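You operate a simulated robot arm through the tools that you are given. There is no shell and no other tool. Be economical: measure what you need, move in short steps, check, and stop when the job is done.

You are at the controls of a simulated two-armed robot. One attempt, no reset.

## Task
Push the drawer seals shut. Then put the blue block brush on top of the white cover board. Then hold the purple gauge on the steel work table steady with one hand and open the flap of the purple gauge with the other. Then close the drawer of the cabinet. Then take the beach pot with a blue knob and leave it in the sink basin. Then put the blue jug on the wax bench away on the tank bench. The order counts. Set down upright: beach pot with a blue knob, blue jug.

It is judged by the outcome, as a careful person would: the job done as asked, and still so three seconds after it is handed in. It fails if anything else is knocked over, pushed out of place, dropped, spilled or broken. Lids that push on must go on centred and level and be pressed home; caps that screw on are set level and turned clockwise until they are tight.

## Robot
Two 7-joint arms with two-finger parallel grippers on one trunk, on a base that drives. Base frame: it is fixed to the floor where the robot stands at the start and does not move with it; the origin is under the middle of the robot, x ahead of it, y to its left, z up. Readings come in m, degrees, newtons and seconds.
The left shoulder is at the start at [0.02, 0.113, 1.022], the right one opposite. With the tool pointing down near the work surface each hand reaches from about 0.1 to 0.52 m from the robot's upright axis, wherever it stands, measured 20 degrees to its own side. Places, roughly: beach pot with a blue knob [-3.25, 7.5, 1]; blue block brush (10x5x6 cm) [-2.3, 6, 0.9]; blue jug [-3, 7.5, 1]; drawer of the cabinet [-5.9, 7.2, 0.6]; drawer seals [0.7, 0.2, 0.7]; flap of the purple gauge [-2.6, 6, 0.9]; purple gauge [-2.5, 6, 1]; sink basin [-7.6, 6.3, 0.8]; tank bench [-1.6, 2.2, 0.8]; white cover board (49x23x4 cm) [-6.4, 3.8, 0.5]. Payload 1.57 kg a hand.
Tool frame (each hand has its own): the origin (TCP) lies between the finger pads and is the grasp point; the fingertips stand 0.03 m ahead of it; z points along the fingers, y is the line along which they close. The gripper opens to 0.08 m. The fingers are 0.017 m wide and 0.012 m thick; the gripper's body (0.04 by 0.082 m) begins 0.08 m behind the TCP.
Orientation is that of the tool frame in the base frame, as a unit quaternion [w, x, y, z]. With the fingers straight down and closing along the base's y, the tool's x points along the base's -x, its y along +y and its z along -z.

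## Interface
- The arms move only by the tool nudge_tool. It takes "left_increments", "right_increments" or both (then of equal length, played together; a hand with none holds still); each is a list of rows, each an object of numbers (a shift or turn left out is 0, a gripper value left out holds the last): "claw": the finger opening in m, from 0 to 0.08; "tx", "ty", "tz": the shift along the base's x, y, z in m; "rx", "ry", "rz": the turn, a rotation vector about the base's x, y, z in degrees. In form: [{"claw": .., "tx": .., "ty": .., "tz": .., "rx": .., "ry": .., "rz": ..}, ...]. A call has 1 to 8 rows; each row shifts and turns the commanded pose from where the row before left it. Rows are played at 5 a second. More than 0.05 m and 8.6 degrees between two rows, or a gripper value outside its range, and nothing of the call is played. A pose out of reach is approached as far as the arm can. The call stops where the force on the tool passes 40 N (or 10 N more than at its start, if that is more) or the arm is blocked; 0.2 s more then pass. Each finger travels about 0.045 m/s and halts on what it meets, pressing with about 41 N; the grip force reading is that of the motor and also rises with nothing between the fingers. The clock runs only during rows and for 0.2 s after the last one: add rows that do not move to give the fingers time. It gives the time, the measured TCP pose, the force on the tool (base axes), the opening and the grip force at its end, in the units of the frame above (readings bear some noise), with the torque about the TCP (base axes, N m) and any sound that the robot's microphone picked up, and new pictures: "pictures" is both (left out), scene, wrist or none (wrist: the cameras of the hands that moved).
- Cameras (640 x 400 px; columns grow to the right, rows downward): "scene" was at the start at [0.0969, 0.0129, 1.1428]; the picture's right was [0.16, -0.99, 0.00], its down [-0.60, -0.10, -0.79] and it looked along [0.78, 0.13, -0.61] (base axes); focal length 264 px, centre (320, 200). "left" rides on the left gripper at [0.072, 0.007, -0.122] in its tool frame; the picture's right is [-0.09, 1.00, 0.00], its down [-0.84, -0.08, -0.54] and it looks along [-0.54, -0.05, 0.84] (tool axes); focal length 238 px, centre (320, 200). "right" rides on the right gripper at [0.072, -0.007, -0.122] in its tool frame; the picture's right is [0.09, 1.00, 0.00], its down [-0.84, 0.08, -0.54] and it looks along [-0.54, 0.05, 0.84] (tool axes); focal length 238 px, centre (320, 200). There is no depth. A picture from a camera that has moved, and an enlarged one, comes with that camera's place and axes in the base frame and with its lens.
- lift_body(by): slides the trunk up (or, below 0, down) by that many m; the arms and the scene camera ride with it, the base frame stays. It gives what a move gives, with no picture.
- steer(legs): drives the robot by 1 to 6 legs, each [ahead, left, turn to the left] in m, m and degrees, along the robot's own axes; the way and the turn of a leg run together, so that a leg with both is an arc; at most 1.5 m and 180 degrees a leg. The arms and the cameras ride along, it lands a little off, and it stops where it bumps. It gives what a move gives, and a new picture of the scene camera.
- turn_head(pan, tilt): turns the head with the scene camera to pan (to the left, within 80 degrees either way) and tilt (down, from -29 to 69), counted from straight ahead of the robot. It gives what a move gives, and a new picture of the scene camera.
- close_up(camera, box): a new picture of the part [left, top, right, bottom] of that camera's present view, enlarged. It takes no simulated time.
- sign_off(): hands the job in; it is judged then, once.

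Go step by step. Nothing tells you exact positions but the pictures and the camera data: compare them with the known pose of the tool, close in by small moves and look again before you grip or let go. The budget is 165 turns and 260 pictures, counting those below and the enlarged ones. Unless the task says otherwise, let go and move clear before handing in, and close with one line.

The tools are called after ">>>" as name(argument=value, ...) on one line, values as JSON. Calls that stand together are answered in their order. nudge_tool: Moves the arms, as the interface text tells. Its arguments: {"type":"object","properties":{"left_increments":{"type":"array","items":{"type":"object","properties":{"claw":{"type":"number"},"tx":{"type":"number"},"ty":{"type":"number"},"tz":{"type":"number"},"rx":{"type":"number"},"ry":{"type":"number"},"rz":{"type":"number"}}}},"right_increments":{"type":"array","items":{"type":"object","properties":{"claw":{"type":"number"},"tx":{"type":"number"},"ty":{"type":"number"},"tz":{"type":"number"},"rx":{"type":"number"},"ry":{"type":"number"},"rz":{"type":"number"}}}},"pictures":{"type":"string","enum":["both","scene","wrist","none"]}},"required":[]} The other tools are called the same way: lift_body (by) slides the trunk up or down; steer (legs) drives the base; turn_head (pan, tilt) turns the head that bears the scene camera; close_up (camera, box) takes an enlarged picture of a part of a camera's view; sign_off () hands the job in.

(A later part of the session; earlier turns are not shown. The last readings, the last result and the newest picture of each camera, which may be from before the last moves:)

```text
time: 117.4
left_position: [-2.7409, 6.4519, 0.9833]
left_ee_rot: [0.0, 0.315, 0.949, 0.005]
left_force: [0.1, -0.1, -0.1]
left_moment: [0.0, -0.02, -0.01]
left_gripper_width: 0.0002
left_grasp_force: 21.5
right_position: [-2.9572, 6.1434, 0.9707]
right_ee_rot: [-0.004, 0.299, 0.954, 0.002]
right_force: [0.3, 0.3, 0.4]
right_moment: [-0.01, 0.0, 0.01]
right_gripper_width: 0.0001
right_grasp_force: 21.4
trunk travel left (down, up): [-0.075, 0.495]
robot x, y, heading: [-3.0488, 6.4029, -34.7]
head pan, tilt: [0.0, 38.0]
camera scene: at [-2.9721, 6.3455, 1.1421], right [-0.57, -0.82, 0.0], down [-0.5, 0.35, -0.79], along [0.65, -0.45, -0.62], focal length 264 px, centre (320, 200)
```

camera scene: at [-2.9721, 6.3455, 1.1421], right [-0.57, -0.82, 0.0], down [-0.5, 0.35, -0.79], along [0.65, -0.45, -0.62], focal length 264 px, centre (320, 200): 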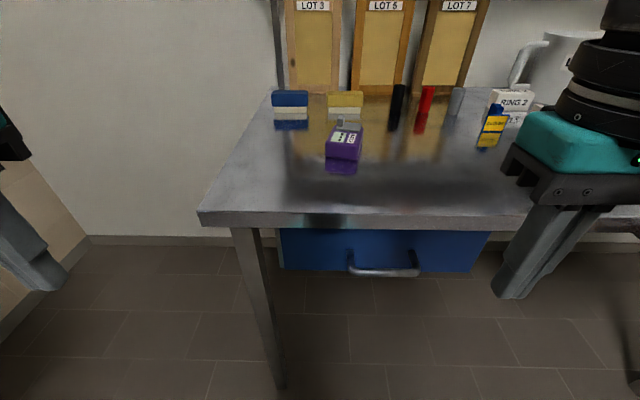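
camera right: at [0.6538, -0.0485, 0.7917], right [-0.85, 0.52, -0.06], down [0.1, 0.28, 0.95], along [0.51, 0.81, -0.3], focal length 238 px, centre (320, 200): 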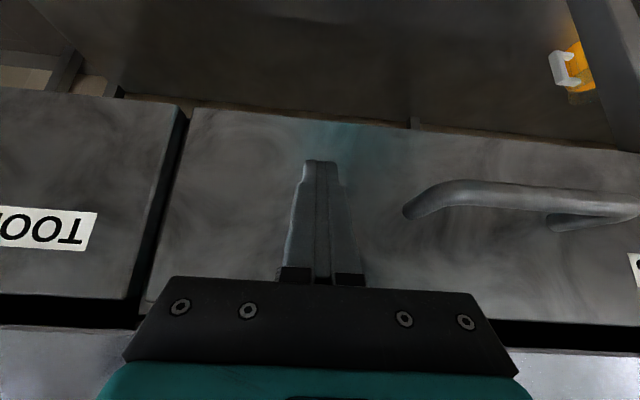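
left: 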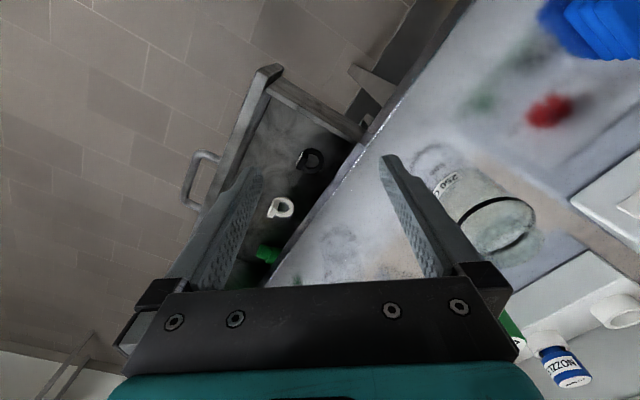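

The brush sits near the table's left end, too deep to reach from the front, so I'd have to approach it from the gap at the left end. I'll look at that gap.

>>> turn_head(pan=45, tilt=35)

>>> close_up(camera="scene", box=[320, 0, 640, 200])

```text
time: 118.5
left_position: [-2.74, 6.4529, 0.9814]
left_ee_rot: [0.0, 0.315, 0.949, 0.006]
left_force: [-0.5, 0.1, 0.0]
left_moment: [0.0, 0.04, -0.01]
left_gripper_width: 0.0
left_grasp_force: 21.5
right_position: [-2.9575, 6.1422, 0.9719]
right_ee_rot: [-0.005, 0.299, 0.954, 0.001]
right_force: [0.0, -0.6, 0.2]
right_moment: [0.02, -0.02, -0.01]
right_gripper_width: 0.0
right_grasp_force: 21.5
trunk travel left (down, up): [-0.075, 0.495]
robot x, y, heading: [-3.0499, 6.4014, -34.7]
head pan, tilt: [45.0, 35.0]
camera scene: at [-2.9562, 6.4102, 1.1466], right [0.17, -0.98, 0.0], down [-0.56, -0.1, -0.82], along [0.81, 0.14, -0.57], focal length 264 px, centre (320, 200)
```

scene: 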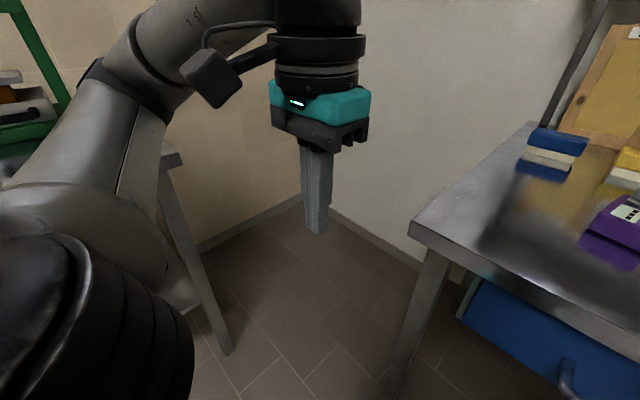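

```text
2.00 times, centred on (480, 100) of scene
camera zoom: at [-2.9562, 6.4102, 1.1466], right [0.17, -0.98, 0.0], down [-0.56, -0.1, -0.82], along [0.81, 0.14, -0.57], focal length 528 px, centre (0, 400)
```

zoom: 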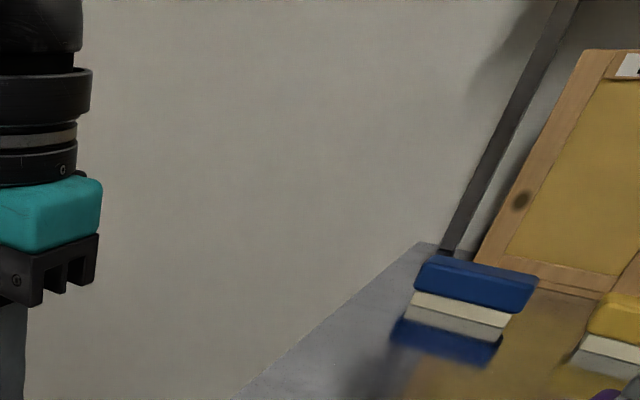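

The nook's mouth between the table and bench corners is about 0.54 m wide. I'll look straight down to see how big my base is.

>>> turn_head(pan=0, tilt=69)

```text
time: 119.6
left_position: [-2.7414, 6.4532, 0.9834]
left_ee_rot: [-0.002, 0.316, 0.949, 0.005]
left_force: [-0.4, -1.1, 1.0]
left_moment: [0.0, -0.02, 0.01]
left_gripper_width: 0.0
left_grasp_force: 21.4
right_position: [-2.958, 6.1414, 0.9718]
right_ee_rot: [-0.005, 0.3, 0.954, 0.002]
right_force: [-0.4, 0.5, -0.7]
right_moment: [-0.02, -0.02, 0.02]
right_gripper_width: 0.0
right_grasp_force: 21.5
trunk travel left (down, up): [-0.075, 0.495]
robot x, y, heading: [-3.0482, 6.4006, -35.1]
head pan, tilt: [0.0, 68.8]
camera scene: at [-2.997, 6.3629, 1.1029], right [-0.57, -0.82, 0.0], down [-0.76, 0.53, -0.36], along [0.3, -0.21, -0.93], focal length 264 px, centre (320, 200)
```

scene: 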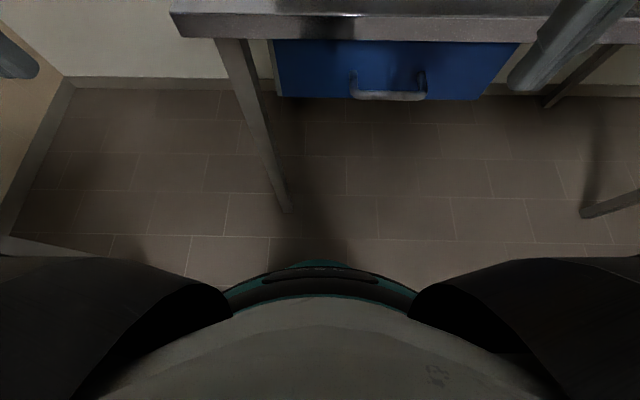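

My base looks slim (about 0.2 m), so I can enter the nook. I'll pitch the left hand forward, open it, raise the trunk, then drive in.

>>> nudge_tool(left_increments=[{"claw": 0.08, "tx": 0.027, "ty": -0.019, "rx": -4.6, "ry": -6.5}, {"tx": 0.027, "ty": -0.019, "rx": -4.6, "ry": -6.5}, {"tx": 0.027, "ty": -0.019, "rx": -4.6, "ry": -6.5}, {"tx": 0.027, "ty": -0.019, "rx": -4.6, "ry": -6.5}, {"tx": 0.027, "ty": -0.019, "rx": -4.6, "ry": -6.5}, {"tx": 0.027, "ty": -0.019, "rx": -4.6, "ry": -6.5}, {"tx": 0.027, "ty": -0.019, "rx": -4.6, "ry": -6.5}, {}], right_increments=[{"claw": 0.0, "tx": 0.016, "ty": -0.011}, {"tx": 0.016, "ty": -0.011}, {"tx": 0.016, "ty": -0.011}, {"tx": 0.016, "ty": -0.011}, {"tx": 0.016, "ty": -0.011}, {"tx": 0.016, "ty": -0.011}, {}, {}], pictures="none")

>>> lift_body(by=0.25)

>>> turn_head(pan=45, tilt=45)

```text
time: 121.4
left_position: [-2.552, 6.3193, 0.9839]
left_ee_rot: [0.448, 0.277, 0.84, -0.131]
left_force: [0.3, 0.2, 1.0]
left_moment: [-0.02, -0.01, -0.01]
left_gripper_width: 0.08
left_grasp_force: 0.1
right_position: [-2.8611, 6.0767, 0.9706]
right_ee_rot: [-0.006, 0.299, 0.954, 0.002]
right_force: [0.5, 0.0, 0.7]
right_moment: [-0.02, 0.0, 0.0]
right_gripper_width: 0.0
right_grasp_force: 21.1
trunk travel left (down, up): [-0.075, 0.495]
robot x, y, heading: [-3.0473, 6.4038, -34.8]
head pan, tilt: [0.0, 68.8]
```

```text
time: 124.0
left_position: [-2.5531, 6.3212, 1.2331]
left_ee_rot: [0.446, 0.276, 0.841, -0.131]
left_force: [0.0, -0.1, -0.2]
left_moment: [0.0, 0.01, -0.02]
left_gripper_width: 0.08
left_grasp_force: 0.0
right_position: [-2.8616, 6.0762, 1.2198]
right_ee_rot: [-0.006, 0.3, 0.954, 0.002]
right_force: [-0.7, 0.4, -0.6]
right_moment: [0.02, -0.03, 0.01]
right_gripper_width: 0.0001
right_grasp_force: 21.4
trunk travel left (down, up): [-0.325, 0.245]
robot x, y, heading: [-3.0522, 6.4059, -34.9]
head pan, tilt: [0.0, 68.8]
```

```text
time: 125.1
left_position: [-2.5513, 6.3191, 1.2333]
left_ee_rot: [0.446, 0.276, 0.841, -0.131]
left_force: [-0.5, -0.1, 0.1]
left_moment: [0.01, 0.02, 0.0]
left_gripper_width: 0.0798
left_grasp_force: 0.1
right_position: [-2.8621, 6.077, 1.2219]
right_ee_rot: [-0.004, 0.298, 0.954, 0.003]
right_force: [-0.1, -0.5, -0.1]
right_moment: [-0.01, -0.02, 0.0]
right_gripper_width: 0.0001
right_grasp_force: 21.2
trunk travel left (down, up): [-0.325, 0.245]
robot x, y, heading: [-3.0557, 6.4014, -35.0]
head pan, tilt: [45.0, 45.0]
camera scene: at [-2.9628, 6.409, 1.3817], right [0.17, -0.98, 0.0], down [-0.7, -0.12, -0.71], along [0.7, 0.12, -0.71], focal length 264 px, centre (320, 200)
```

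scene: 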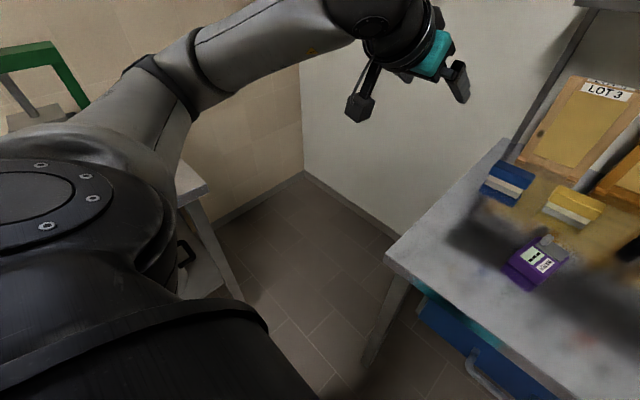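

The wall shelf overhangs the table, so I'd rather go in low: lower the trunk again, turn to heading -115°, back toward the nook's mouth and look.

>>> lift_body(by=-0.25)

>>> steer(legs=[[0, 0, -80], [-0.473, 0.083, 0]])

>>> turn_head(pan=40, tilt=45)

```text
time: 127.7
left_position: [-2.553, 6.3202, 0.9832]
left_ee_rot: [0.447, 0.277, 0.84, -0.131]
left_force: [0.1, -0.4, 0.3]
left_moment: [0.0, -0.04, -0.01]
left_gripper_width: 0.0802
left_grasp_force: 0.1
right_position: [-2.8608, 6.0765, 0.9704]
right_ee_rot: [-0.005, 0.299, 0.954, 0.001]
right_force: [0.1, 0.7, 0.4]
right_moment: [0.03, 0.04, 0.01]
right_gripper_width: 0.0002
right_grasp_force: 21.7
trunk travel left (down, up): [-0.075, 0.495]
robot x, y, heading: [-3.055, 6.4023, -35.0]
head pan, tilt: [45.0, 45.0]
```

```text
time: 133.9
left_position: [-2.7705, 6.2846, 0.9824]
left_ee_rot: [0.259, 0.751, 0.468, -0.387]
left_force: [-0.4, -0.5, 0.6]
left_moment: [0.02, -0.02, 0.03]
left_gripper_width: 0.0799
left_grasp_force: 0.1
right_position: [-3.0646, 6.5467, 0.9705]
right_ee_rot: [-0.002, 0.841, 0.541, 0.004]
right_force: [0.4, -1.1, -0.2]
right_moment: [-0.05, 0.03, 0.0]
right_gripper_width: 0.0
right_grasp_force: 21.3
trunk travel left (down, up): [-0.075, 0.495]
robot x, y, heading: [-2.7785, 6.7947, -114.6]
head pan, tilt: [45.0, 45.0]
camera scene: at [-2.7544, 6.7071, 1.1318], right [-0.94, -0.35, 0.0], down [-0.25, 0.66, -0.71], along [0.25, -0.66, -0.71], focal length 264 px, centre (320, 200)
```

scene: 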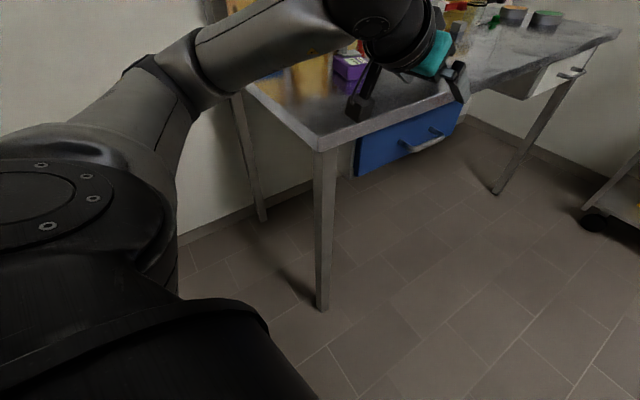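

```text
time: 134.6
left_position: [-2.7706, 6.286, 0.9829]
left_ee_rot: [0.259, 0.751, 0.469, -0.386]
left_force: [0.3, 0.2, -0.6]
left_moment: [0.0, -0.01, -0.02]
left_gripper_width: 0.0801
left_grasp_force: 0.1
right_position: [-3.0649, 6.547, 0.9711]
right_ee_rot: [-0.003, 0.841, 0.541, 0.005]
right_force: [0.6, 0.1, -0.3]
right_moment: [0.02, -0.02, 0.01]
right_gripper_width: 0.0
right_grasp_force: 21.5
trunk travel left (down, up): [-0.075, 0.495]
robot x, y, heading: [-2.781, 6.7944, -114.8]
head pan, tilt: [40.0, 45.0]
camera scene: at [-2.7612, 6.7048, 1.1318], right [-0.96, -0.26, 0.0], down [-0.19, 0.68, -0.71], along [0.19, -0.68, -0.71], focal length 264 px, centre (320, 200)
```

scene: 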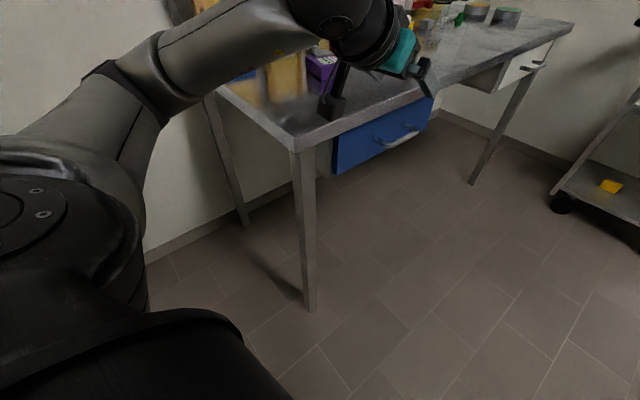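

I'm at the mouth with the table's left edge at N≈3.65. I'll strafe left into the nook and check with the wrist camera.

>>> steer(legs=[[0.085, 0.47, 0]])

>>> nudge_tool(left_increments=[{"rz": -5}, {"rz": -5}], pictures="wrist")

```text
time: 137.5
left_position: [-2.3807, 6.0121, 0.9831]
left_ee_rot: [0.257, 0.753, 0.466, -0.387]
left_force: [0.1, 0.4, -0.1]
left_moment: [-0.01, 0.0, 0.02]
left_gripper_width: 0.08
left_grasp_force: 0.0
right_position: [-2.6746, 6.2738, 0.9697]
right_ee_rot: [-0.003, 0.842, 0.539, 0.006]
right_force: [0.7, 0.4, 1.1]
right_moment: [-0.02, 0.02, 0.0]
right_gripper_width: 0.0001
right_grasp_force: 20.8
trunk travel left (down, up): [-0.075, 0.495]
robot x, y, heading: [-2.3893, 6.5219, -114.7]
head pan, tilt: [40.0, 45.0]
camera scene: at [-2.3696, 6.4302, 1.1318], right [-0.97, -0.26, 0.0], down [-0.18, 0.68, -0.71], along [0.18, -0.68, -0.71], focal length 264 px, centre (320, 200)
```

scene: 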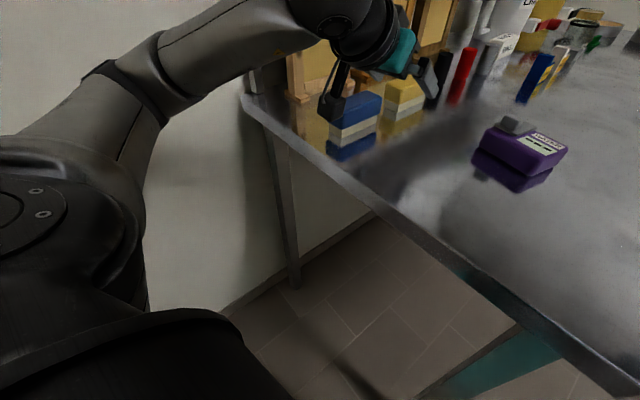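

```text
time: 138.1
left_position: [-2.381, 6.0121, 0.9832]
left_ee_rot: [0.223, 0.791, 0.399, -0.408]
left_force: [0.3, 0.7, 0.4]
left_moment: [0.0, 0.02, 0.03]
left_gripper_width: 0.08
left_grasp_force: 0.1
right_position: [-2.6742, 6.2724, 0.9702]
right_ee_rot: [-0.003, 0.842, 0.539, 0.006]
right_force: [0.6, 0.7, 0.9]
right_moment: [-0.03, -0.02, 0.0]
right_gripper_width: 0.0
right_grasp_force: 21.4
trunk travel left (down, up): [-0.075, 0.495]
robot x, y, heading: [-2.3865, 6.519, -114.7]
head pan, tilt: [40.0, 45.0]
camera left: at [-2.2936, 6.1229, 0.9919], right [0.78, -0.62, 0.1], down [-0.1, 0.04, 0.99], along [-0.62, -0.78, -0.03], focal length 238 px, centre (320, 200)
```

left: 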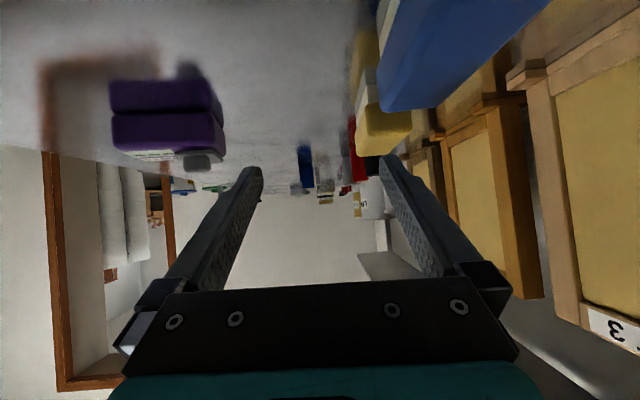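

The brush is right by the left hand. I'll take a close-up to fix its pose.

>>> close_up(camera="scene", box=[280, 60, 440, 160])

```text
4.00 times, centred on (360, 110) of scene
camera zoom: at [-2.3696, 6.4303, 1.1318], right [-0.97, -0.26, 0.0], down [-0.18, 0.68, -0.71], along [0.18, -0.68, -0.71], focal length 1057 px, centre (160, 560)
```

zoom: 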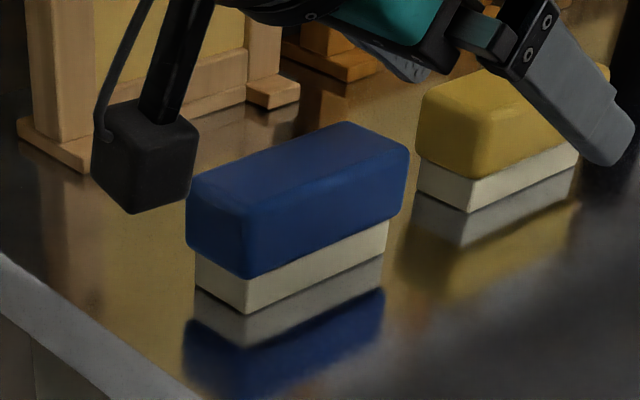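

The brush's centre is ≈(-2.306, 5.90), with its long axis along heading -125° and its top at ≈0.89. I'll move to a pre-grasp point behind its left end.

>>> nudge_tool(left_increments=[{"tx": 0.045, "ty": -0.007}, {"tx": 0.045, "ty": -0.007}, {"tx": 0.046, "ty": -0.007}, {"tz": -0.043}, {}])

>>> close_up(camera="scene", box=[240, 40, 440, 165])

```text
time: 139.2
left_position: [-2.2457, 5.9861, 0.9556]
left_ee_rot: [0.234, 0.78, 0.393, -0.426]
left_force: [-1.2, -1.6, 6.8]
left_moment: [0.0, 0.42, 0.11]
left_gripper_width: 0.0802
left_grasp_force: 0.1
right_position: [-2.6744, 6.2745, 0.9698]
right_ee_rot: [-0.004, 0.842, 0.539, 0.005]
right_force: [0.1, 0.2, 0.4]
right_moment: [0.02, 0.0, -0.02]
right_gripper_width: 0.0
right_grasp_force: 21.4
trunk travel left (down, up): [-0.075, 0.495]
robot x, y, heading: [-2.39, 6.5182, -114.9]
head pan, tilt: [40.0, 45.0]
stopped in row 5 (left hand): the force on the tool passed its limit at 44 N (the readings are from after the stop); the commanded pose is now the measured one
camera scene: at [-2.3696, 6.4306, 1.1316], right [-0.97, -0.26, 0.0], down [-0.18, 0.68, -0.71], along [0.18, -0.68, -0.71], focal length 264 px, centre (320, 200)
camera left: at [-2.1585, 6.0977, 0.9582], right [0.78, -0.62, 0.11], down [-0.08, 0.08, 0.99], along [-0.62, -0.78, 0.01], focal length 238 px, centre (320, 200)
```

scene: 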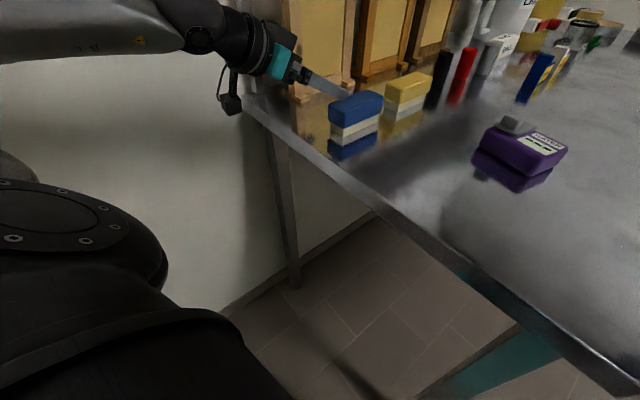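
left: 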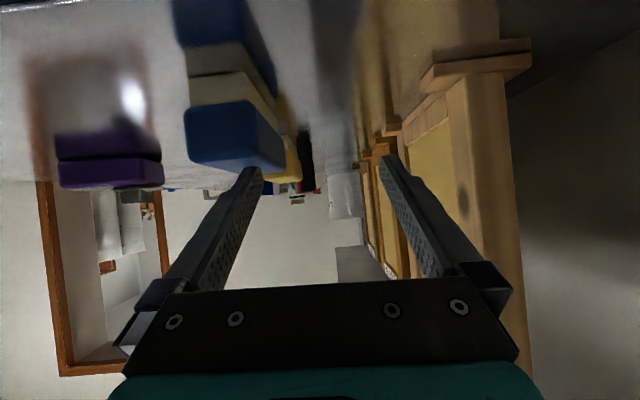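

```text
3.20 times, centred on (340, 102) of scene
camera zoom: at [-2.3696, 6.4306, 1.1316], right [-0.97, -0.26, 0.0], down [-0.18, 0.68, -0.71], along [0.18, -0.68, -0.71], focal length 845 px, centre (256, 512)
```

zoom: 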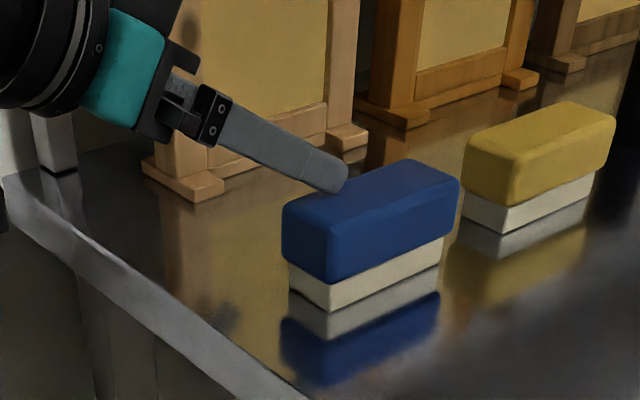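

The finger met the brush top at ≈0.93, so the table is at 0.87 and the brush centre is ≈(-2.314, 5.973). I'll lift, go back to the corrected pre-grasp and look.

>>> nudge_tool(left_increments=[{"tz": 0.03}, {"tx": -0.004, "ty": 0.038}, {"tx": -0.004, "ty": 0.038}, {"tz": -0.012}, {}], pictures="wrist")

```text
time: 140.4
left_position: [-2.2539, 6.0621, 0.9706]
left_ee_rot: [0.232, 0.782, 0.395, -0.422]
left_force: [0.0, -0.1, -0.3]
left_moment: [0.0, 0.03, 0.0]
left_gripper_width: 0.0801
left_grasp_force: 0.1
right_position: [-2.6748, 6.2733, 0.9707]
right_ee_rot: [-0.003, 0.842, 0.539, 0.005]
right_force: [0.3, -0.2, 0.3]
right_moment: [0.01, 0.01, -0.01]
right_gripper_width: 0.0
right_grasp_force: 21.3
trunk travel left (down, up): [-0.075, 0.495]
robot x, y, heading: [-2.3864, 6.5177, -114.8]
head pan, tilt: [40.0, 45.0]
camera left: at [-2.1658, 6.1742, 0.9742], right [0.78, -0.62, 0.11], down [-0.08, 0.07, 0.99], along [-0.62, -0.78, 0.0], focal length 238 px, centre (320, 200)
```

left: 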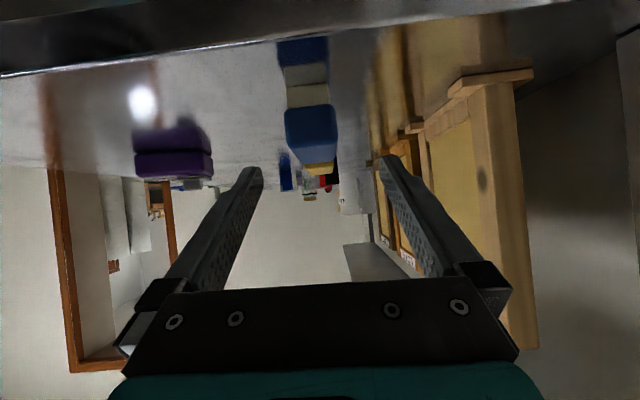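

The brush is now centred between the fingers. Advancing along the tool and closing.

>>> nudge_tool(left_increments=[{"tx": -0.0204, "ty": -0.0172, "tz": -0.0138}, {"tx": -0.0149, "ty": -0.0217, "tz": -0.0138}, {"tx": -0.0149, "ty": -0.0217, "tz": -0.0138}, {"tx": -0.0149, "ty": -0.0217, "tz": -0.0138}, {"claw": 0.03}, {"claw": 0.03}, {"claw": 0.03}], pictures="wrist")

```text
time: 142.0
left_position: [-2.3188, 5.9798, 0.9155]
left_ee_rot: [0.232, 0.782, 0.394, -0.423]
left_force: [0.2, -0.4, -0.5]
left_moment: [-0.01, 0.03, -0.02]
left_gripper_width: 0.0437
left_grasp_force: 19.6
right_position: [-2.6743, 6.2724, 0.9697]
right_ee_rot: [-0.004, 0.842, 0.539, 0.005]
right_force: [-1.1, -0.4, -0.2]
right_moment: [-0.01, -0.03, 0.0]
right_gripper_width: 0.0
right_grasp_force: 21.3
trunk travel left (down, up): [-0.075, 0.495]
robot x, y, heading: [-2.3892, 6.5186, -114.7]
head pan, tilt: [40.0, 45.0]
camera left: at [-2.2312, 6.0916, 0.9191], right [0.78, -0.62, 0.11], down [-0.08, 0.07, 0.99], along [-0.62, -0.78, 0.0], focal length 238 px, centre (320, 200)
```

left: 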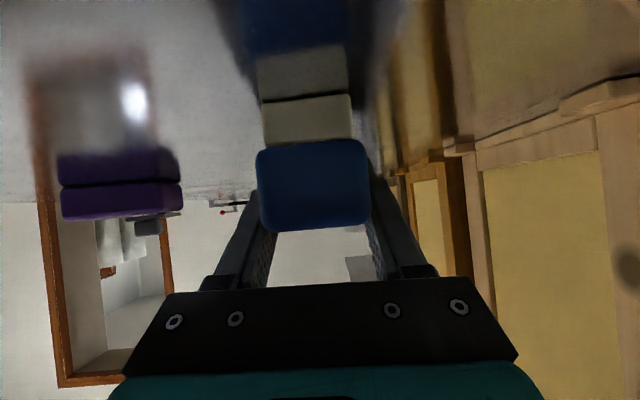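

The brush is gripped (4.4 cm). I'll lift it, pull in slightly, strafe out of the nook and head for the doorway.

>>> nudge_tool(left_increments=[{"tz": 0.03}, {"tz": 0.04}, {"tz": 0.04}, {"tx": 0.017, "ty": 0.025, "tz": 0.02}, {"tx": 0.017, "ty": 0.025}, {}], pictures="wrist")

>>> steer(legs=[[-0.09, -0.5, 0], [0.894, -1.092, 0], [0, 0, -100]])

>>> turn_head(pan=75, tilt=25)

```text
time: 143.4
left_position: [-2.2842, 6.0297, 1.0461]
left_ee_rot: [0.232, 0.782, 0.394, -0.423]
left_force: [-0.8, -0.1, -0.5]
left_moment: [0.01, 0.01, 0.02]
left_gripper_width: 0.0299
left_grasp_force: 0.1
right_position: [-2.6735, 6.2736, 0.9702]
right_ee_rot: [-0.003, 0.843, 0.538, 0.005]
right_force: [-0.1, 0.2, -0.1]
right_moment: [-0.02, -0.01, -0.01]
right_gripper_width: 0.0
right_grasp_force: 21.4
trunk travel left (down, up): [-0.075, 0.495]
robot x, y, heading: [-2.3861, 6.5235, -115.0]
head pan, tilt: [40.0, 45.0]
camera left: at [-2.1966, 6.1416, 1.0492], right [0.78, -0.62, 0.11], down [-0.08, 0.07, 0.99], along [-0.62, -0.78, 0.0], focal length 238 px, centre (320, 200)
```

left: 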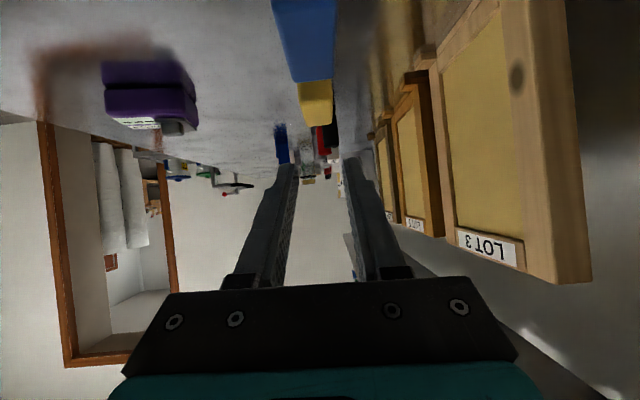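

```text
time: 157.2
left_position: [-4.6605, 6.4489, 1.047]
left_ee_rot: [-0.177, 0.803, -0.349, -0.449]
left_force: [0.5, -0.2, 0.2]
left_moment: [0.01, -0.04, 0.02]
left_gripper_width: 0.03
left_grasp_force: 0.1
right_position: [-4.3495, 6.7888, 0.9701]
right_ee_rot: [0.002, 0.953, -0.303, 0.005]
right_force: [0.4, 0.2, -0.3]
right_moment: [-0.02, 0.02, 0.01]
right_gripper_width: 0.0
right_grasp_force: 21.7
trunk travel left (down, up): [-0.075, 0.495]
robot x, y, heading: [-4.161, 6.4597, 144.4]
head pan, tilt: [40.0, 45.0]
camera scene: at [-4.2484, 6.4602, 1.1318], right [-0.08, 1.0, 0.0], down [0.7, 0.06, -0.71], along [-0.7, -0.06, -0.71], focal length 264 px, centre (320, 200)
```

scene: 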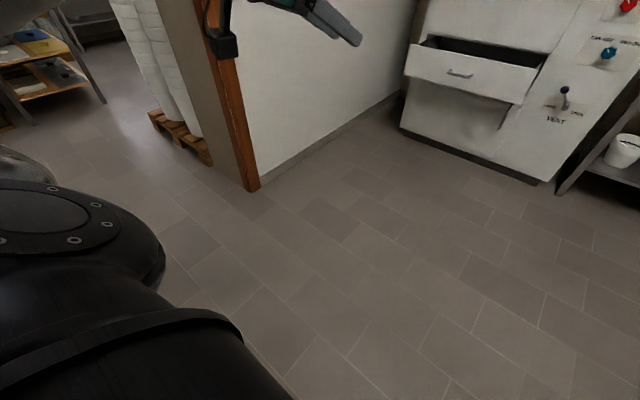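

```text
time: 158.2
left_position: [-4.6603, 6.4488, 1.0453]
left_ee_rot: [-0.176, 0.804, -0.349, -0.449]
left_force: [0.1, -0.5, 0.4]
left_moment: [-0.01, -0.01, 0.01]
left_gripper_width: 0.0302
left_grasp_force: 0.1
right_position: [-4.3501, 6.7879, 0.9696]
right_ee_rot: [0.002, 0.953, -0.303, 0.005]
right_force: [0.0, 0.7, -0.6]
right_moment: [0.0, 0.01, -0.03]
right_gripper_width: 0.0
right_grasp_force: 21.5
trunk travel left (down, up): [-0.075, 0.495]
robot x, y, heading: [-4.1585, 6.4626, 144.4]
head pan, tilt: [75.0, 25.0]
camera scene: at [-4.2384, 6.4081, 1.1623], right [-0.64, 0.77, 0.0], down [0.33, 0.27, -0.91], along [-0.7, -0.58, -0.42], focal length 264 px, centre (320, 200)
```

scene: 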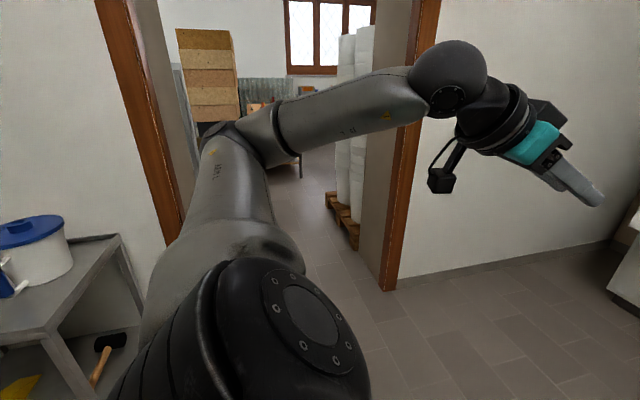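

The grip slipped, because I set the claw to only 0.03, and the brush is still standing on the table. Before going back I'll look through the door at the shelf table.

>>> turn_head(pan=52, tilt=30)

>>> close_up(camera="scene", box=[60, 0, 260, 125])

```text
time: 159.1
left_position: [-4.6605, 6.4488, 1.0462]
left_ee_rot: [-0.177, 0.803, -0.351, -0.449]
left_force: [0.1, 0.5, 0.5]
left_moment: [0.0, -0.01, 0.01]
left_gripper_width: 0.03
left_grasp_force: 0.1
right_position: [-4.3488, 6.7879, 0.9704]
right_ee_rot: [0.002, 0.953, -0.304, 0.006]
right_force: [0.0, 0.3, 0.7]
right_moment: [-0.01, 0.03, 0.0]
right_gripper_width: 0.0
right_grasp_force: 21.3
trunk travel left (down, up): [-0.075, 0.495]
robot x, y, heading: [-4.1624, 6.4607, 144.3]
head pan, tilt: [52.0, 30.0]
camera scene: at [-4.254, 6.4408, 1.1544], right [-0.29, 0.96, 0.0], down [0.48, 0.14, -0.87], along [-0.83, -0.25, -0.5], focal length 264 px, centre (320, 200)
```

scene: 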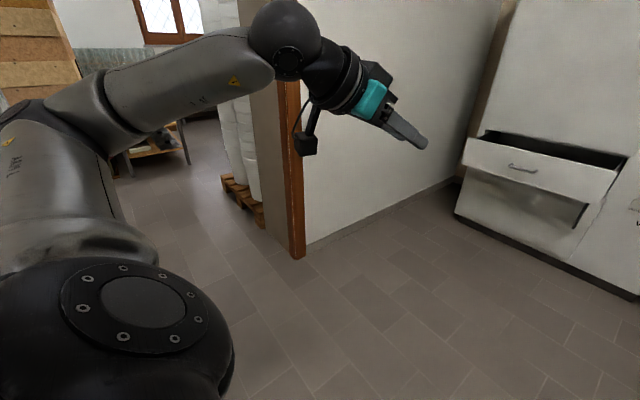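

```text
3.20 times, centred on (160, 62) of scene
camera zoom: at [-4.254, 6.4408, 1.1544], right [-0.29, 0.96, 0.0], down [0.48, 0.14, -0.87], along [-0.83, -0.25, -0.5], focal length 845 px, centre (832, 640)
```

zoom: 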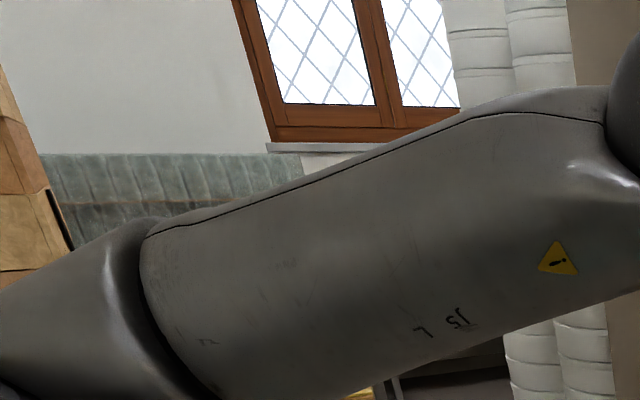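

The arm hides it. I'll go back to the brush by the reverse route.

>>> steer(legs=[[0, 0, 100.6], [-0.894, 1.092, 0], [0.085, 0.49, 0]])

>>> turn_head(pan=40, tilt=45)

>>> close_up(camera="scene", box=[280, 40, 480, 165])

```text
time: 172.8
left_position: [-2.2961, 6.0407, 1.0458]
left_ee_rot: [0.233, 0.782, 0.396, -0.422]
left_force: [-0.3, -0.9, -0.3]
left_moment: [-0.02, -0.04, 0.0]
left_gripper_width: 0.0301
left_grasp_force: 0.1
right_position: [-2.6864, 6.2838, 0.9704]
right_ee_rot: [-0.003, 0.842, 0.54, 0.005]
right_force: [0.1, -0.3, 0.6]
right_moment: [-0.01, 0.03, -0.01]
right_gripper_width: 0.0001
right_grasp_force: 21.1
trunk travel left (down, up): [-0.075, 0.495]
robot x, y, heading: [-2.404, 6.5309, -114.4]
head pan, tilt: [52.0, 30.0]
camera scene: at [-2.3625, 6.4393, 1.1544], right [-0.89, -0.46, 0.0], down [-0.23, 0.44, -0.87], along [0.4, -0.77, -0.5], focal length 264 px, centre (320, 200)
```

scene: 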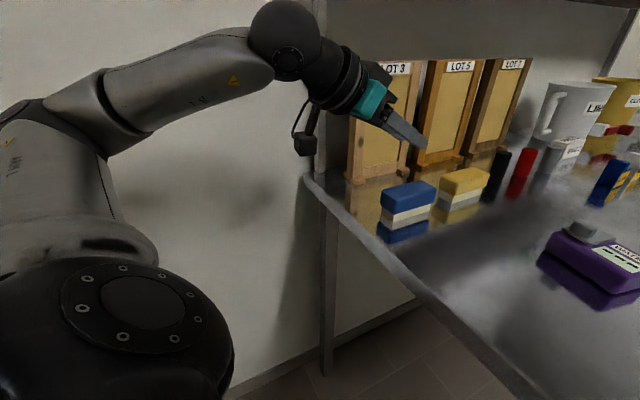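

```text
time: 173.6
left_position: [-2.2957, 6.0408, 1.0461]
left_ee_rot: [0.233, 0.782, 0.396, -0.422]
left_force: [-0.4, -0.9, -0.4]
left_moment: [-0.02, 0.02, 0.01]
left_gripper_width: 0.0301
left_grasp_force: 0.1
right_position: [-2.6878, 6.2838, 0.9698]
right_ee_rot: [-0.003, 0.841, 0.541, 0.006]
right_force: [0.1, -0.3, -0.4]
right_moment: [0.0, 0.01, 0.01]
right_gripper_width: 0.0
right_grasp_force: 21.6
trunk travel left (down, up): [-0.075, 0.495]
robot x, y, heading: [-2.3966, 6.5315, -114.6]
head pan, tilt: [40.0, 45.0]
camera scene: at [-2.3826, 6.4413, 1.1318], right [-0.96, -0.26, 0.0], down [-0.19, 0.68, -0.71], along [0.19, -0.68, -0.71], focal length 264 px, centre (320, 200)
```

scene: 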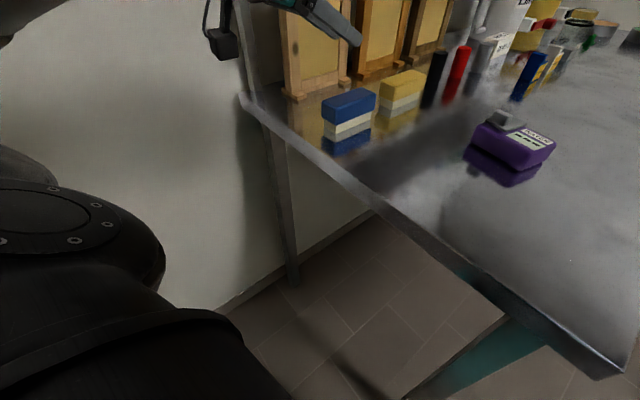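

```text
3.20 times, centred on (380, 102) of scene
camera zoom: at [-2.3826, 6.4413, 1.1318], right [-0.96, -0.26, 0.0], down [-0.19, 0.68, -0.71], along [0.19, -0.68, -0.71], focal length 845 px, centre (128, 512)
```

zoom: 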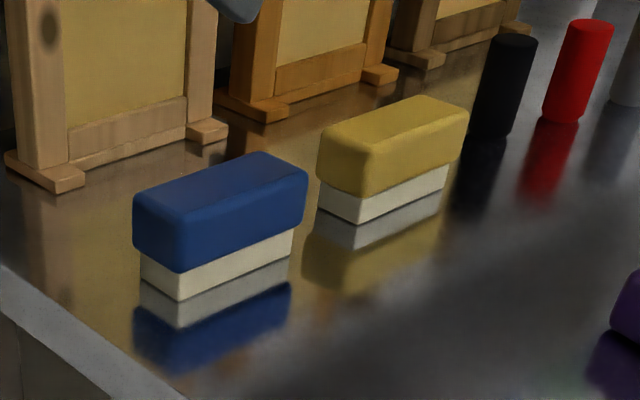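

The brush is unmoved. I'll repeat the same approach, this time with the claw commanded fully shut, and lift gently.

>>> nudge_tool(left_increments=[{"claw": 0.08, "tx": 0.018, "ty": 0.012, "tz": -0.03}, {"tx": 0.018, "ty": 0.013, "tz": -0.045}, {"tx": -0.0149, "ty": -0.0217, "tz": -0.0138}, {"tx": -0.0149, "ty": -0.0217, "tz": -0.0138}, {"tx": -0.0149, "ty": -0.0217, "tz": -0.0138}, {"tx": -0.0149, "ty": -0.0217, "tz": -0.0138}, {}], pictures="wrist")

>>> nudge_tool(left_increments=[{"claw": 0.0}, {}, {}, {}, {"tz": 0.01}, {"tz": 0.01}, {"tz": 0.01}, {"tz": 0.01}], pictures="both")

```text
refused: row 2 steps farther than a row can; nothing moved
```

```text
time: 175.4
left_position: [-2.2958, 6.04, 1.0872]
left_ee_rot: [0.233, 0.782, 0.395, -0.423]
left_force: [0.1, -0.1, 0.3]
left_moment: [-0.02, 0.02, 0.0]
left_gripper_width: 0.0
left_grasp_force: 21.4
right_position: [-2.6875, 6.2834, 0.9702]
right_ee_rot: [-0.003, 0.842, 0.54, 0.005]
right_force: [0.5, 1.2, -0.3]
right_moment: [-0.04, -0.01, 0.0]
right_gripper_width: 0.0
right_grasp_force: 21.0
trunk travel left (down, up): [-0.075, 0.495]
robot x, y, heading: [-2.4004, 6.5272, -114.8]
head pan, tilt: [40.0, 45.0]
camera scene: at [-2.3827, 6.4413, 1.1318], right [-0.96, -0.26, 0.0], down [-0.19, 0.68, -0.71], along [0.19, -0.68, -0.71], focal length 264 px, centre (320, 200)
camera left: at [-2.2084, 6.1527, 1.0893], right [0.78, -0.62, 0.11], down [-0.08, 0.07, 0.99], along [-0.62, -0.78, 0.0], focal length 238 px, centre (320, 200)
```

scene: 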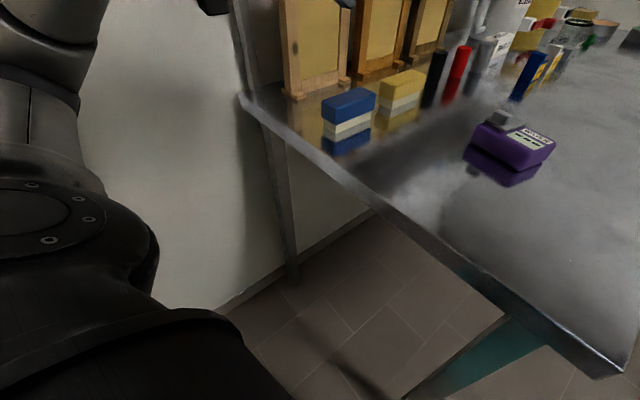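
left: 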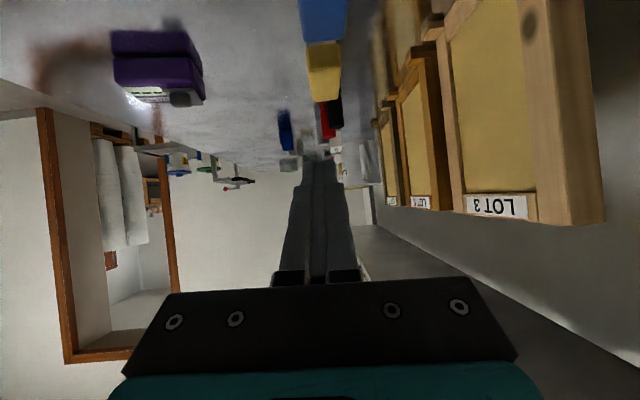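

The first call was refused and nothing was touched. I'll redo it with smaller rows, stopping before closing.

>>> nudge_tool(left_increments=[{"claw": 0.08, "tx": 0.018, "ty": 0.013, "tz": -0.039}, {"tx": 0.019, "ty": 0.013, "tz": -0.039}, {"tz": -0.039}, {"tx": -0.0149, "ty": -0.0217, "tz": -0.0138}, {"tx": -0.0149, "ty": -0.0217, "tz": -0.0138}, {"tx": -0.0149, "ty": -0.0217, "tz": -0.0138}, {"tx": -0.0149, "ty": -0.0217, "tz": -0.0138}, {}], pictures="wrist")

```text
time: 177.2
left_position: [-2.3195, 5.9797, 0.9137]
left_ee_rot: [0.233, 0.782, 0.396, -0.422]
left_force: [0.0, 0.1, 0.6]
left_moment: [0.0, -0.02, -0.01]
left_gripper_width: 0.0798
left_grasp_force: 0.0
right_position: [-2.6873, 6.2839, 0.9706]
right_ee_rot: [-0.004, 0.842, 0.54, 0.006]
right_force: [0.5, 1.1, -0.5]
right_moment: [0.02, -0.03, 0.02]
right_gripper_width: 0.0
right_grasp_force: 21.2
trunk travel left (down, up): [-0.075, 0.495]
robot x, y, heading: [-2.3986, 6.529, -114.9]
head pan, tilt: [40.0, 45.0]
camera left: at [-2.232, 6.0915, 0.9169], right [0.78, -0.62, 0.11], down [-0.08, 0.07, 0.99], along [-0.62, -0.79, 0.0], focal length 238 px, centre (320, 200)
```

left: 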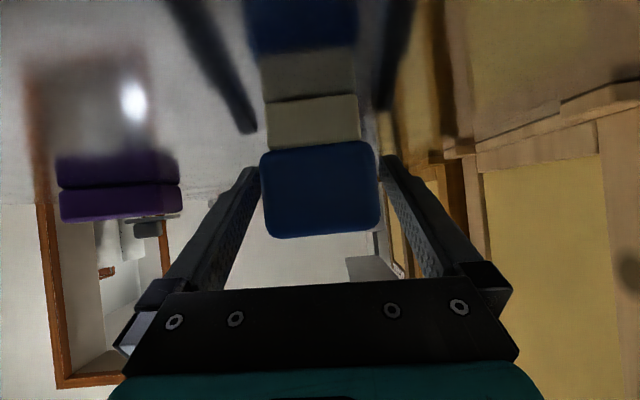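

Well centred; closing fully now and lifting slowly.

>>> nudge_tool(left_increments=[{"claw": 0.0}, {}, {}, {}, {"tz": 0.01}, {"tz": 0.01}, {"tz": 0.01}, {"tz": 0.01}], pictures="both")

```text
time: 179.0
left_position: [-2.3206, 5.9808, 0.9538]
left_ee_rot: [0.231, 0.783, 0.395, -0.422]
left_force: [-0.1, -0.2, -1.0]
left_moment: [-0.01, 0.01, 0.0]
left_gripper_width: 0.0434
left_grasp_force: 41.0
right_position: [-2.6866, 6.2837, 0.9704]
right_ee_rot: [-0.004, 0.842, 0.54, 0.005]
right_force: [0.1, 0.4, 0.4]
right_moment: [0.04, 0.02, 0.02]
right_gripper_width: 0.0
right_grasp_force: 21.0
trunk travel left (down, up): [-0.075, 0.495]
robot x, y, heading: [-2.3996, 6.5316, -114.9]
head pan, tilt: [40.0, 45.0]
camera scene: at [-2.3826, 6.4413, 1.1318], right [-0.96, -0.26, 0.0], down [-0.19, 0.68, -0.71], along [0.19, -0.68, -0.71], focal length 264 px, centre (320, 200)
camera left: at [-2.2316, 6.0917, 0.9571], right [0.78, -0.62, 0.11], down [-0.08, 0.07, 0.99], along [-0.62, -0.78, 0.0], focal length 238 px, centre (320, 200)
```

scene: 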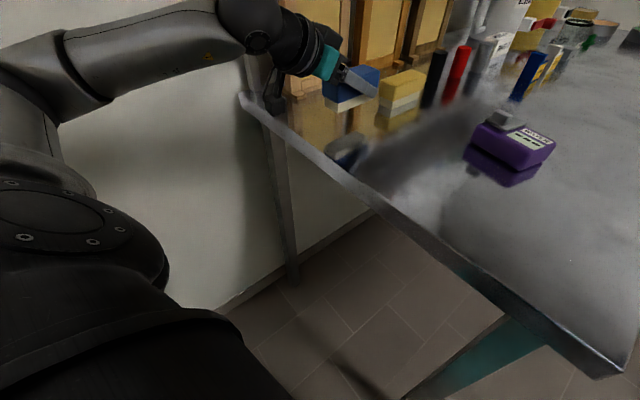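
left: 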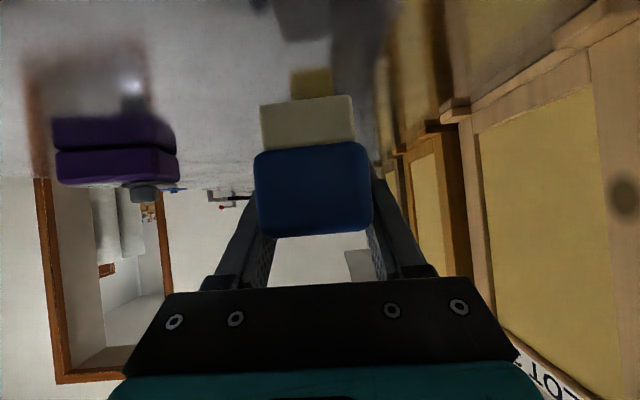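

The brush is held level (41 N). I'll raise it, pull in and travel to the doorway.

>>> nudge_tool(left_increments=[{"tz": 0.025}, {"tz": 0.025}, {"tz": 0.025}, {"tx": 0.012, "ty": 0.017, "tz": 0.015}, {"tx": 0.012, "ty": 0.017}, {"tx": 0.012, "ty": 0.017}, {}], pictures="none")

>>> steer(legs=[[-0.085, -0.5, 0], [0.894, -1.092, 0], [0, 0, -99.8]])

>>> turn_head(pan=78, tilt=25)

```text
time: 180.6
left_position: [-2.2821, 6.0318, 1.0429]
left_ee_rot: [0.232, 0.782, 0.395, -0.423]
left_force: [-0.7, -0.6, -0.1]
left_moment: [-0.01, 0.0, -0.01]
left_gripper_width: 0.0436
left_grasp_force: 40.8
right_position: [-2.6871, 6.2842, 0.9701]
right_ee_rot: [-0.004, 0.842, 0.54, 0.004]
right_force: [-0.2, 0.5, 0.3]
right_moment: [0.01, -0.01, 0.01]
right_gripper_width: 0.0001
right_grasp_force: 21.6
trunk travel left (down, up): [-0.075, 0.495]
robot x, y, heading: [-2.4029, 6.5315, -114.8]
head pan, tilt: [40.0, 45.0]
```

```text
time: 194.3
left_position: [-4.6851, 6.4173, 1.0436]
left_ee_rot: [-0.168, 0.81, -0.334, -0.453]
left_force: [1.0, 0.8, -1.5]
left_moment: [0.0, -0.02, 0.0]
left_gripper_width: 0.0437
left_grasp_force: 40.8
right_position: [-4.3756, 6.7802, 0.9694]
right_ee_rot: [0.001, 0.959, -0.285, 0.007]
right_force: [-0.3, -0.1, 0.9]
right_moment: [0.02, -0.02, 0.0]
right_gripper_width: 0.0002
right_grasp_force: 21.4
trunk travel left (down, up): [-0.075, 0.495]
robot x, y, heading: [-4.1725, 6.4607, 146.7]
head pan, tilt: [40.0, 45.0]
camera scene: at [-4.2622, 6.4568, 1.1318], right [-0.12, 0.99, 0.0], down [0.7, 0.08, -0.71], along [-0.7, -0.08, -0.71], focal length 264 px, centre (320, 200)
```

scene: 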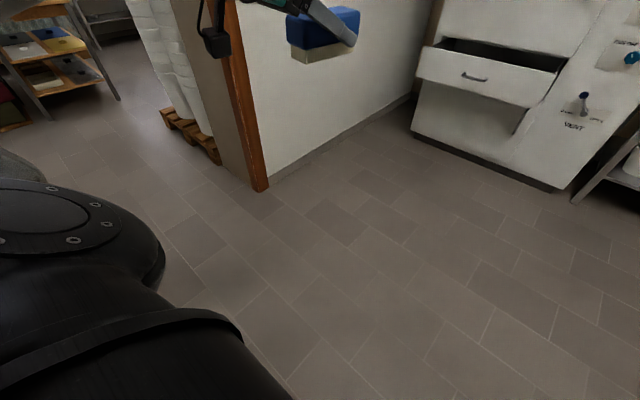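

```text
time: 195.4
left_position: [-4.685, 6.4168, 1.0438]
left_ee_rot: [-0.168, 0.81, -0.334, -0.451]
left_force: [-1.4, 0.6, -0.3]
left_moment: [0.0, -0.01, -0.02]
left_gripper_width: 0.0434
left_grasp_force: 41.3
right_position: [-4.3758, 6.781, 0.9712]
right_ee_rot: [0.002, 0.959, -0.285, 0.006]
right_force: [0.1, -0.1, 0.0]
right_moment: [0.03, 0.0, -0.03]
right_gripper_width: 0.0
right_grasp_force: 21.2
trunk travel left (down, up): [-0.075, 0.495]
robot x, y, heading: [-4.1765, 6.463, 146.8]
head pan, tilt: [78.0, 25.0]
camera scene: at [-4.2469, 6.4015, 1.1623], right [-0.7, 0.71, 0.0], down [0.3, 0.3, -0.91], along [-0.64, -0.64, -0.42], focal length 264 px, centre (320, 200)
```

scene: 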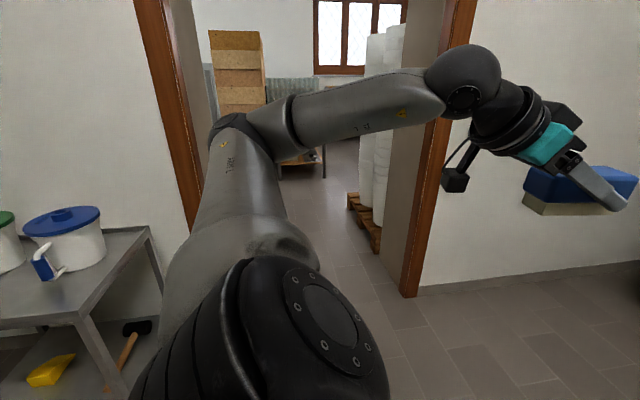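

The brush is secure. Aligning and strafing left through the door.

>>> steer(legs=[[0, 0, -1.7], [0.03, 1.3, 0]])

>>> steer(legs=[[0, 1.25, 0]])

```text
time: 202.3
left_position: [-5.4518, 5.3683, 1.0433]
left_ee_rot: [-0.171, 0.807, -0.341, -0.45]
left_force: [0.7, -0.4, -0.9]
left_moment: [0.01, 0.02, -0.02]
left_gripper_width: 0.0438
left_grasp_force: 40.7
right_position: [-5.1362, 5.7242, 0.969]
right_ee_rot: [0.001, 0.956, -0.293, 0.006]
right_force: [0.3, -0.2, -0.3]
right_moment: [-0.01, 0.01, 0.06]
right_gripper_width: 0.0
right_grasp_force: 21.5
trunk travel left (down, up): [-0.075, 0.495]
robot x, y, heading: [-4.9383, 5.4036, 145.9]
head pan, tilt: [78.0, 25.0]
camera scene: at [-5.014, 5.3434, 1.1623], right [-0.69, 0.72, 0.0], down [0.31, 0.29, -0.91], along [-0.65, -0.63, -0.42], focal length 264 px, centre (320, 200)
```

scene: 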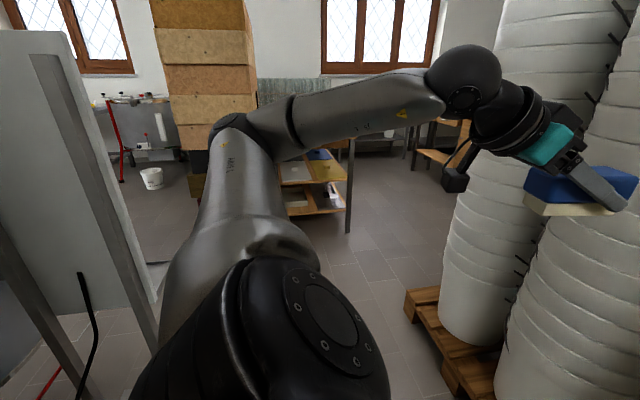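

```text
time: 208.6
left_position: [-6.1478, 4.3318, 1.0435]
left_ee_rot: [-0.17, 0.808, -0.338, -0.451]
left_force: [0.7, -0.6, -1.2]
left_moment: [0.0, 0.01, -0.03]
left_gripper_width: 0.0436
left_grasp_force: 40.9
right_position: [-5.8341, 4.6913, 0.9712]
right_ee_rot: [0.003, 0.957, -0.29, 0.006]
right_force: [0.7, 0.3, 0.7]
right_moment: [0.01, 0.02, -0.01]
right_gripper_width: 0.0
right_grasp_force: 20.9
trunk travel left (down, up): [-0.075, 0.495]
robot x, y, heading: [-5.6367, 4.3734, 146.3]
head pan, tilt: [78.0, 25.0]
camera scene: at [-5.7092, 4.3115, 1.1623], right [-0.7, 0.72, 0.0], down [0.3, 0.29, -0.91], along [-0.65, -0.63, -0.42], focal length 264 px, centre (320, 200)
```

scene: 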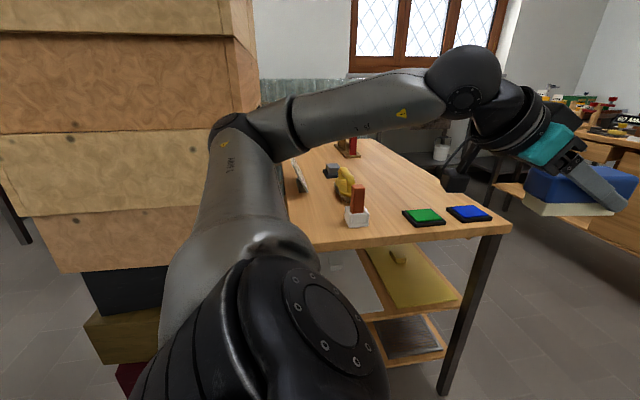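

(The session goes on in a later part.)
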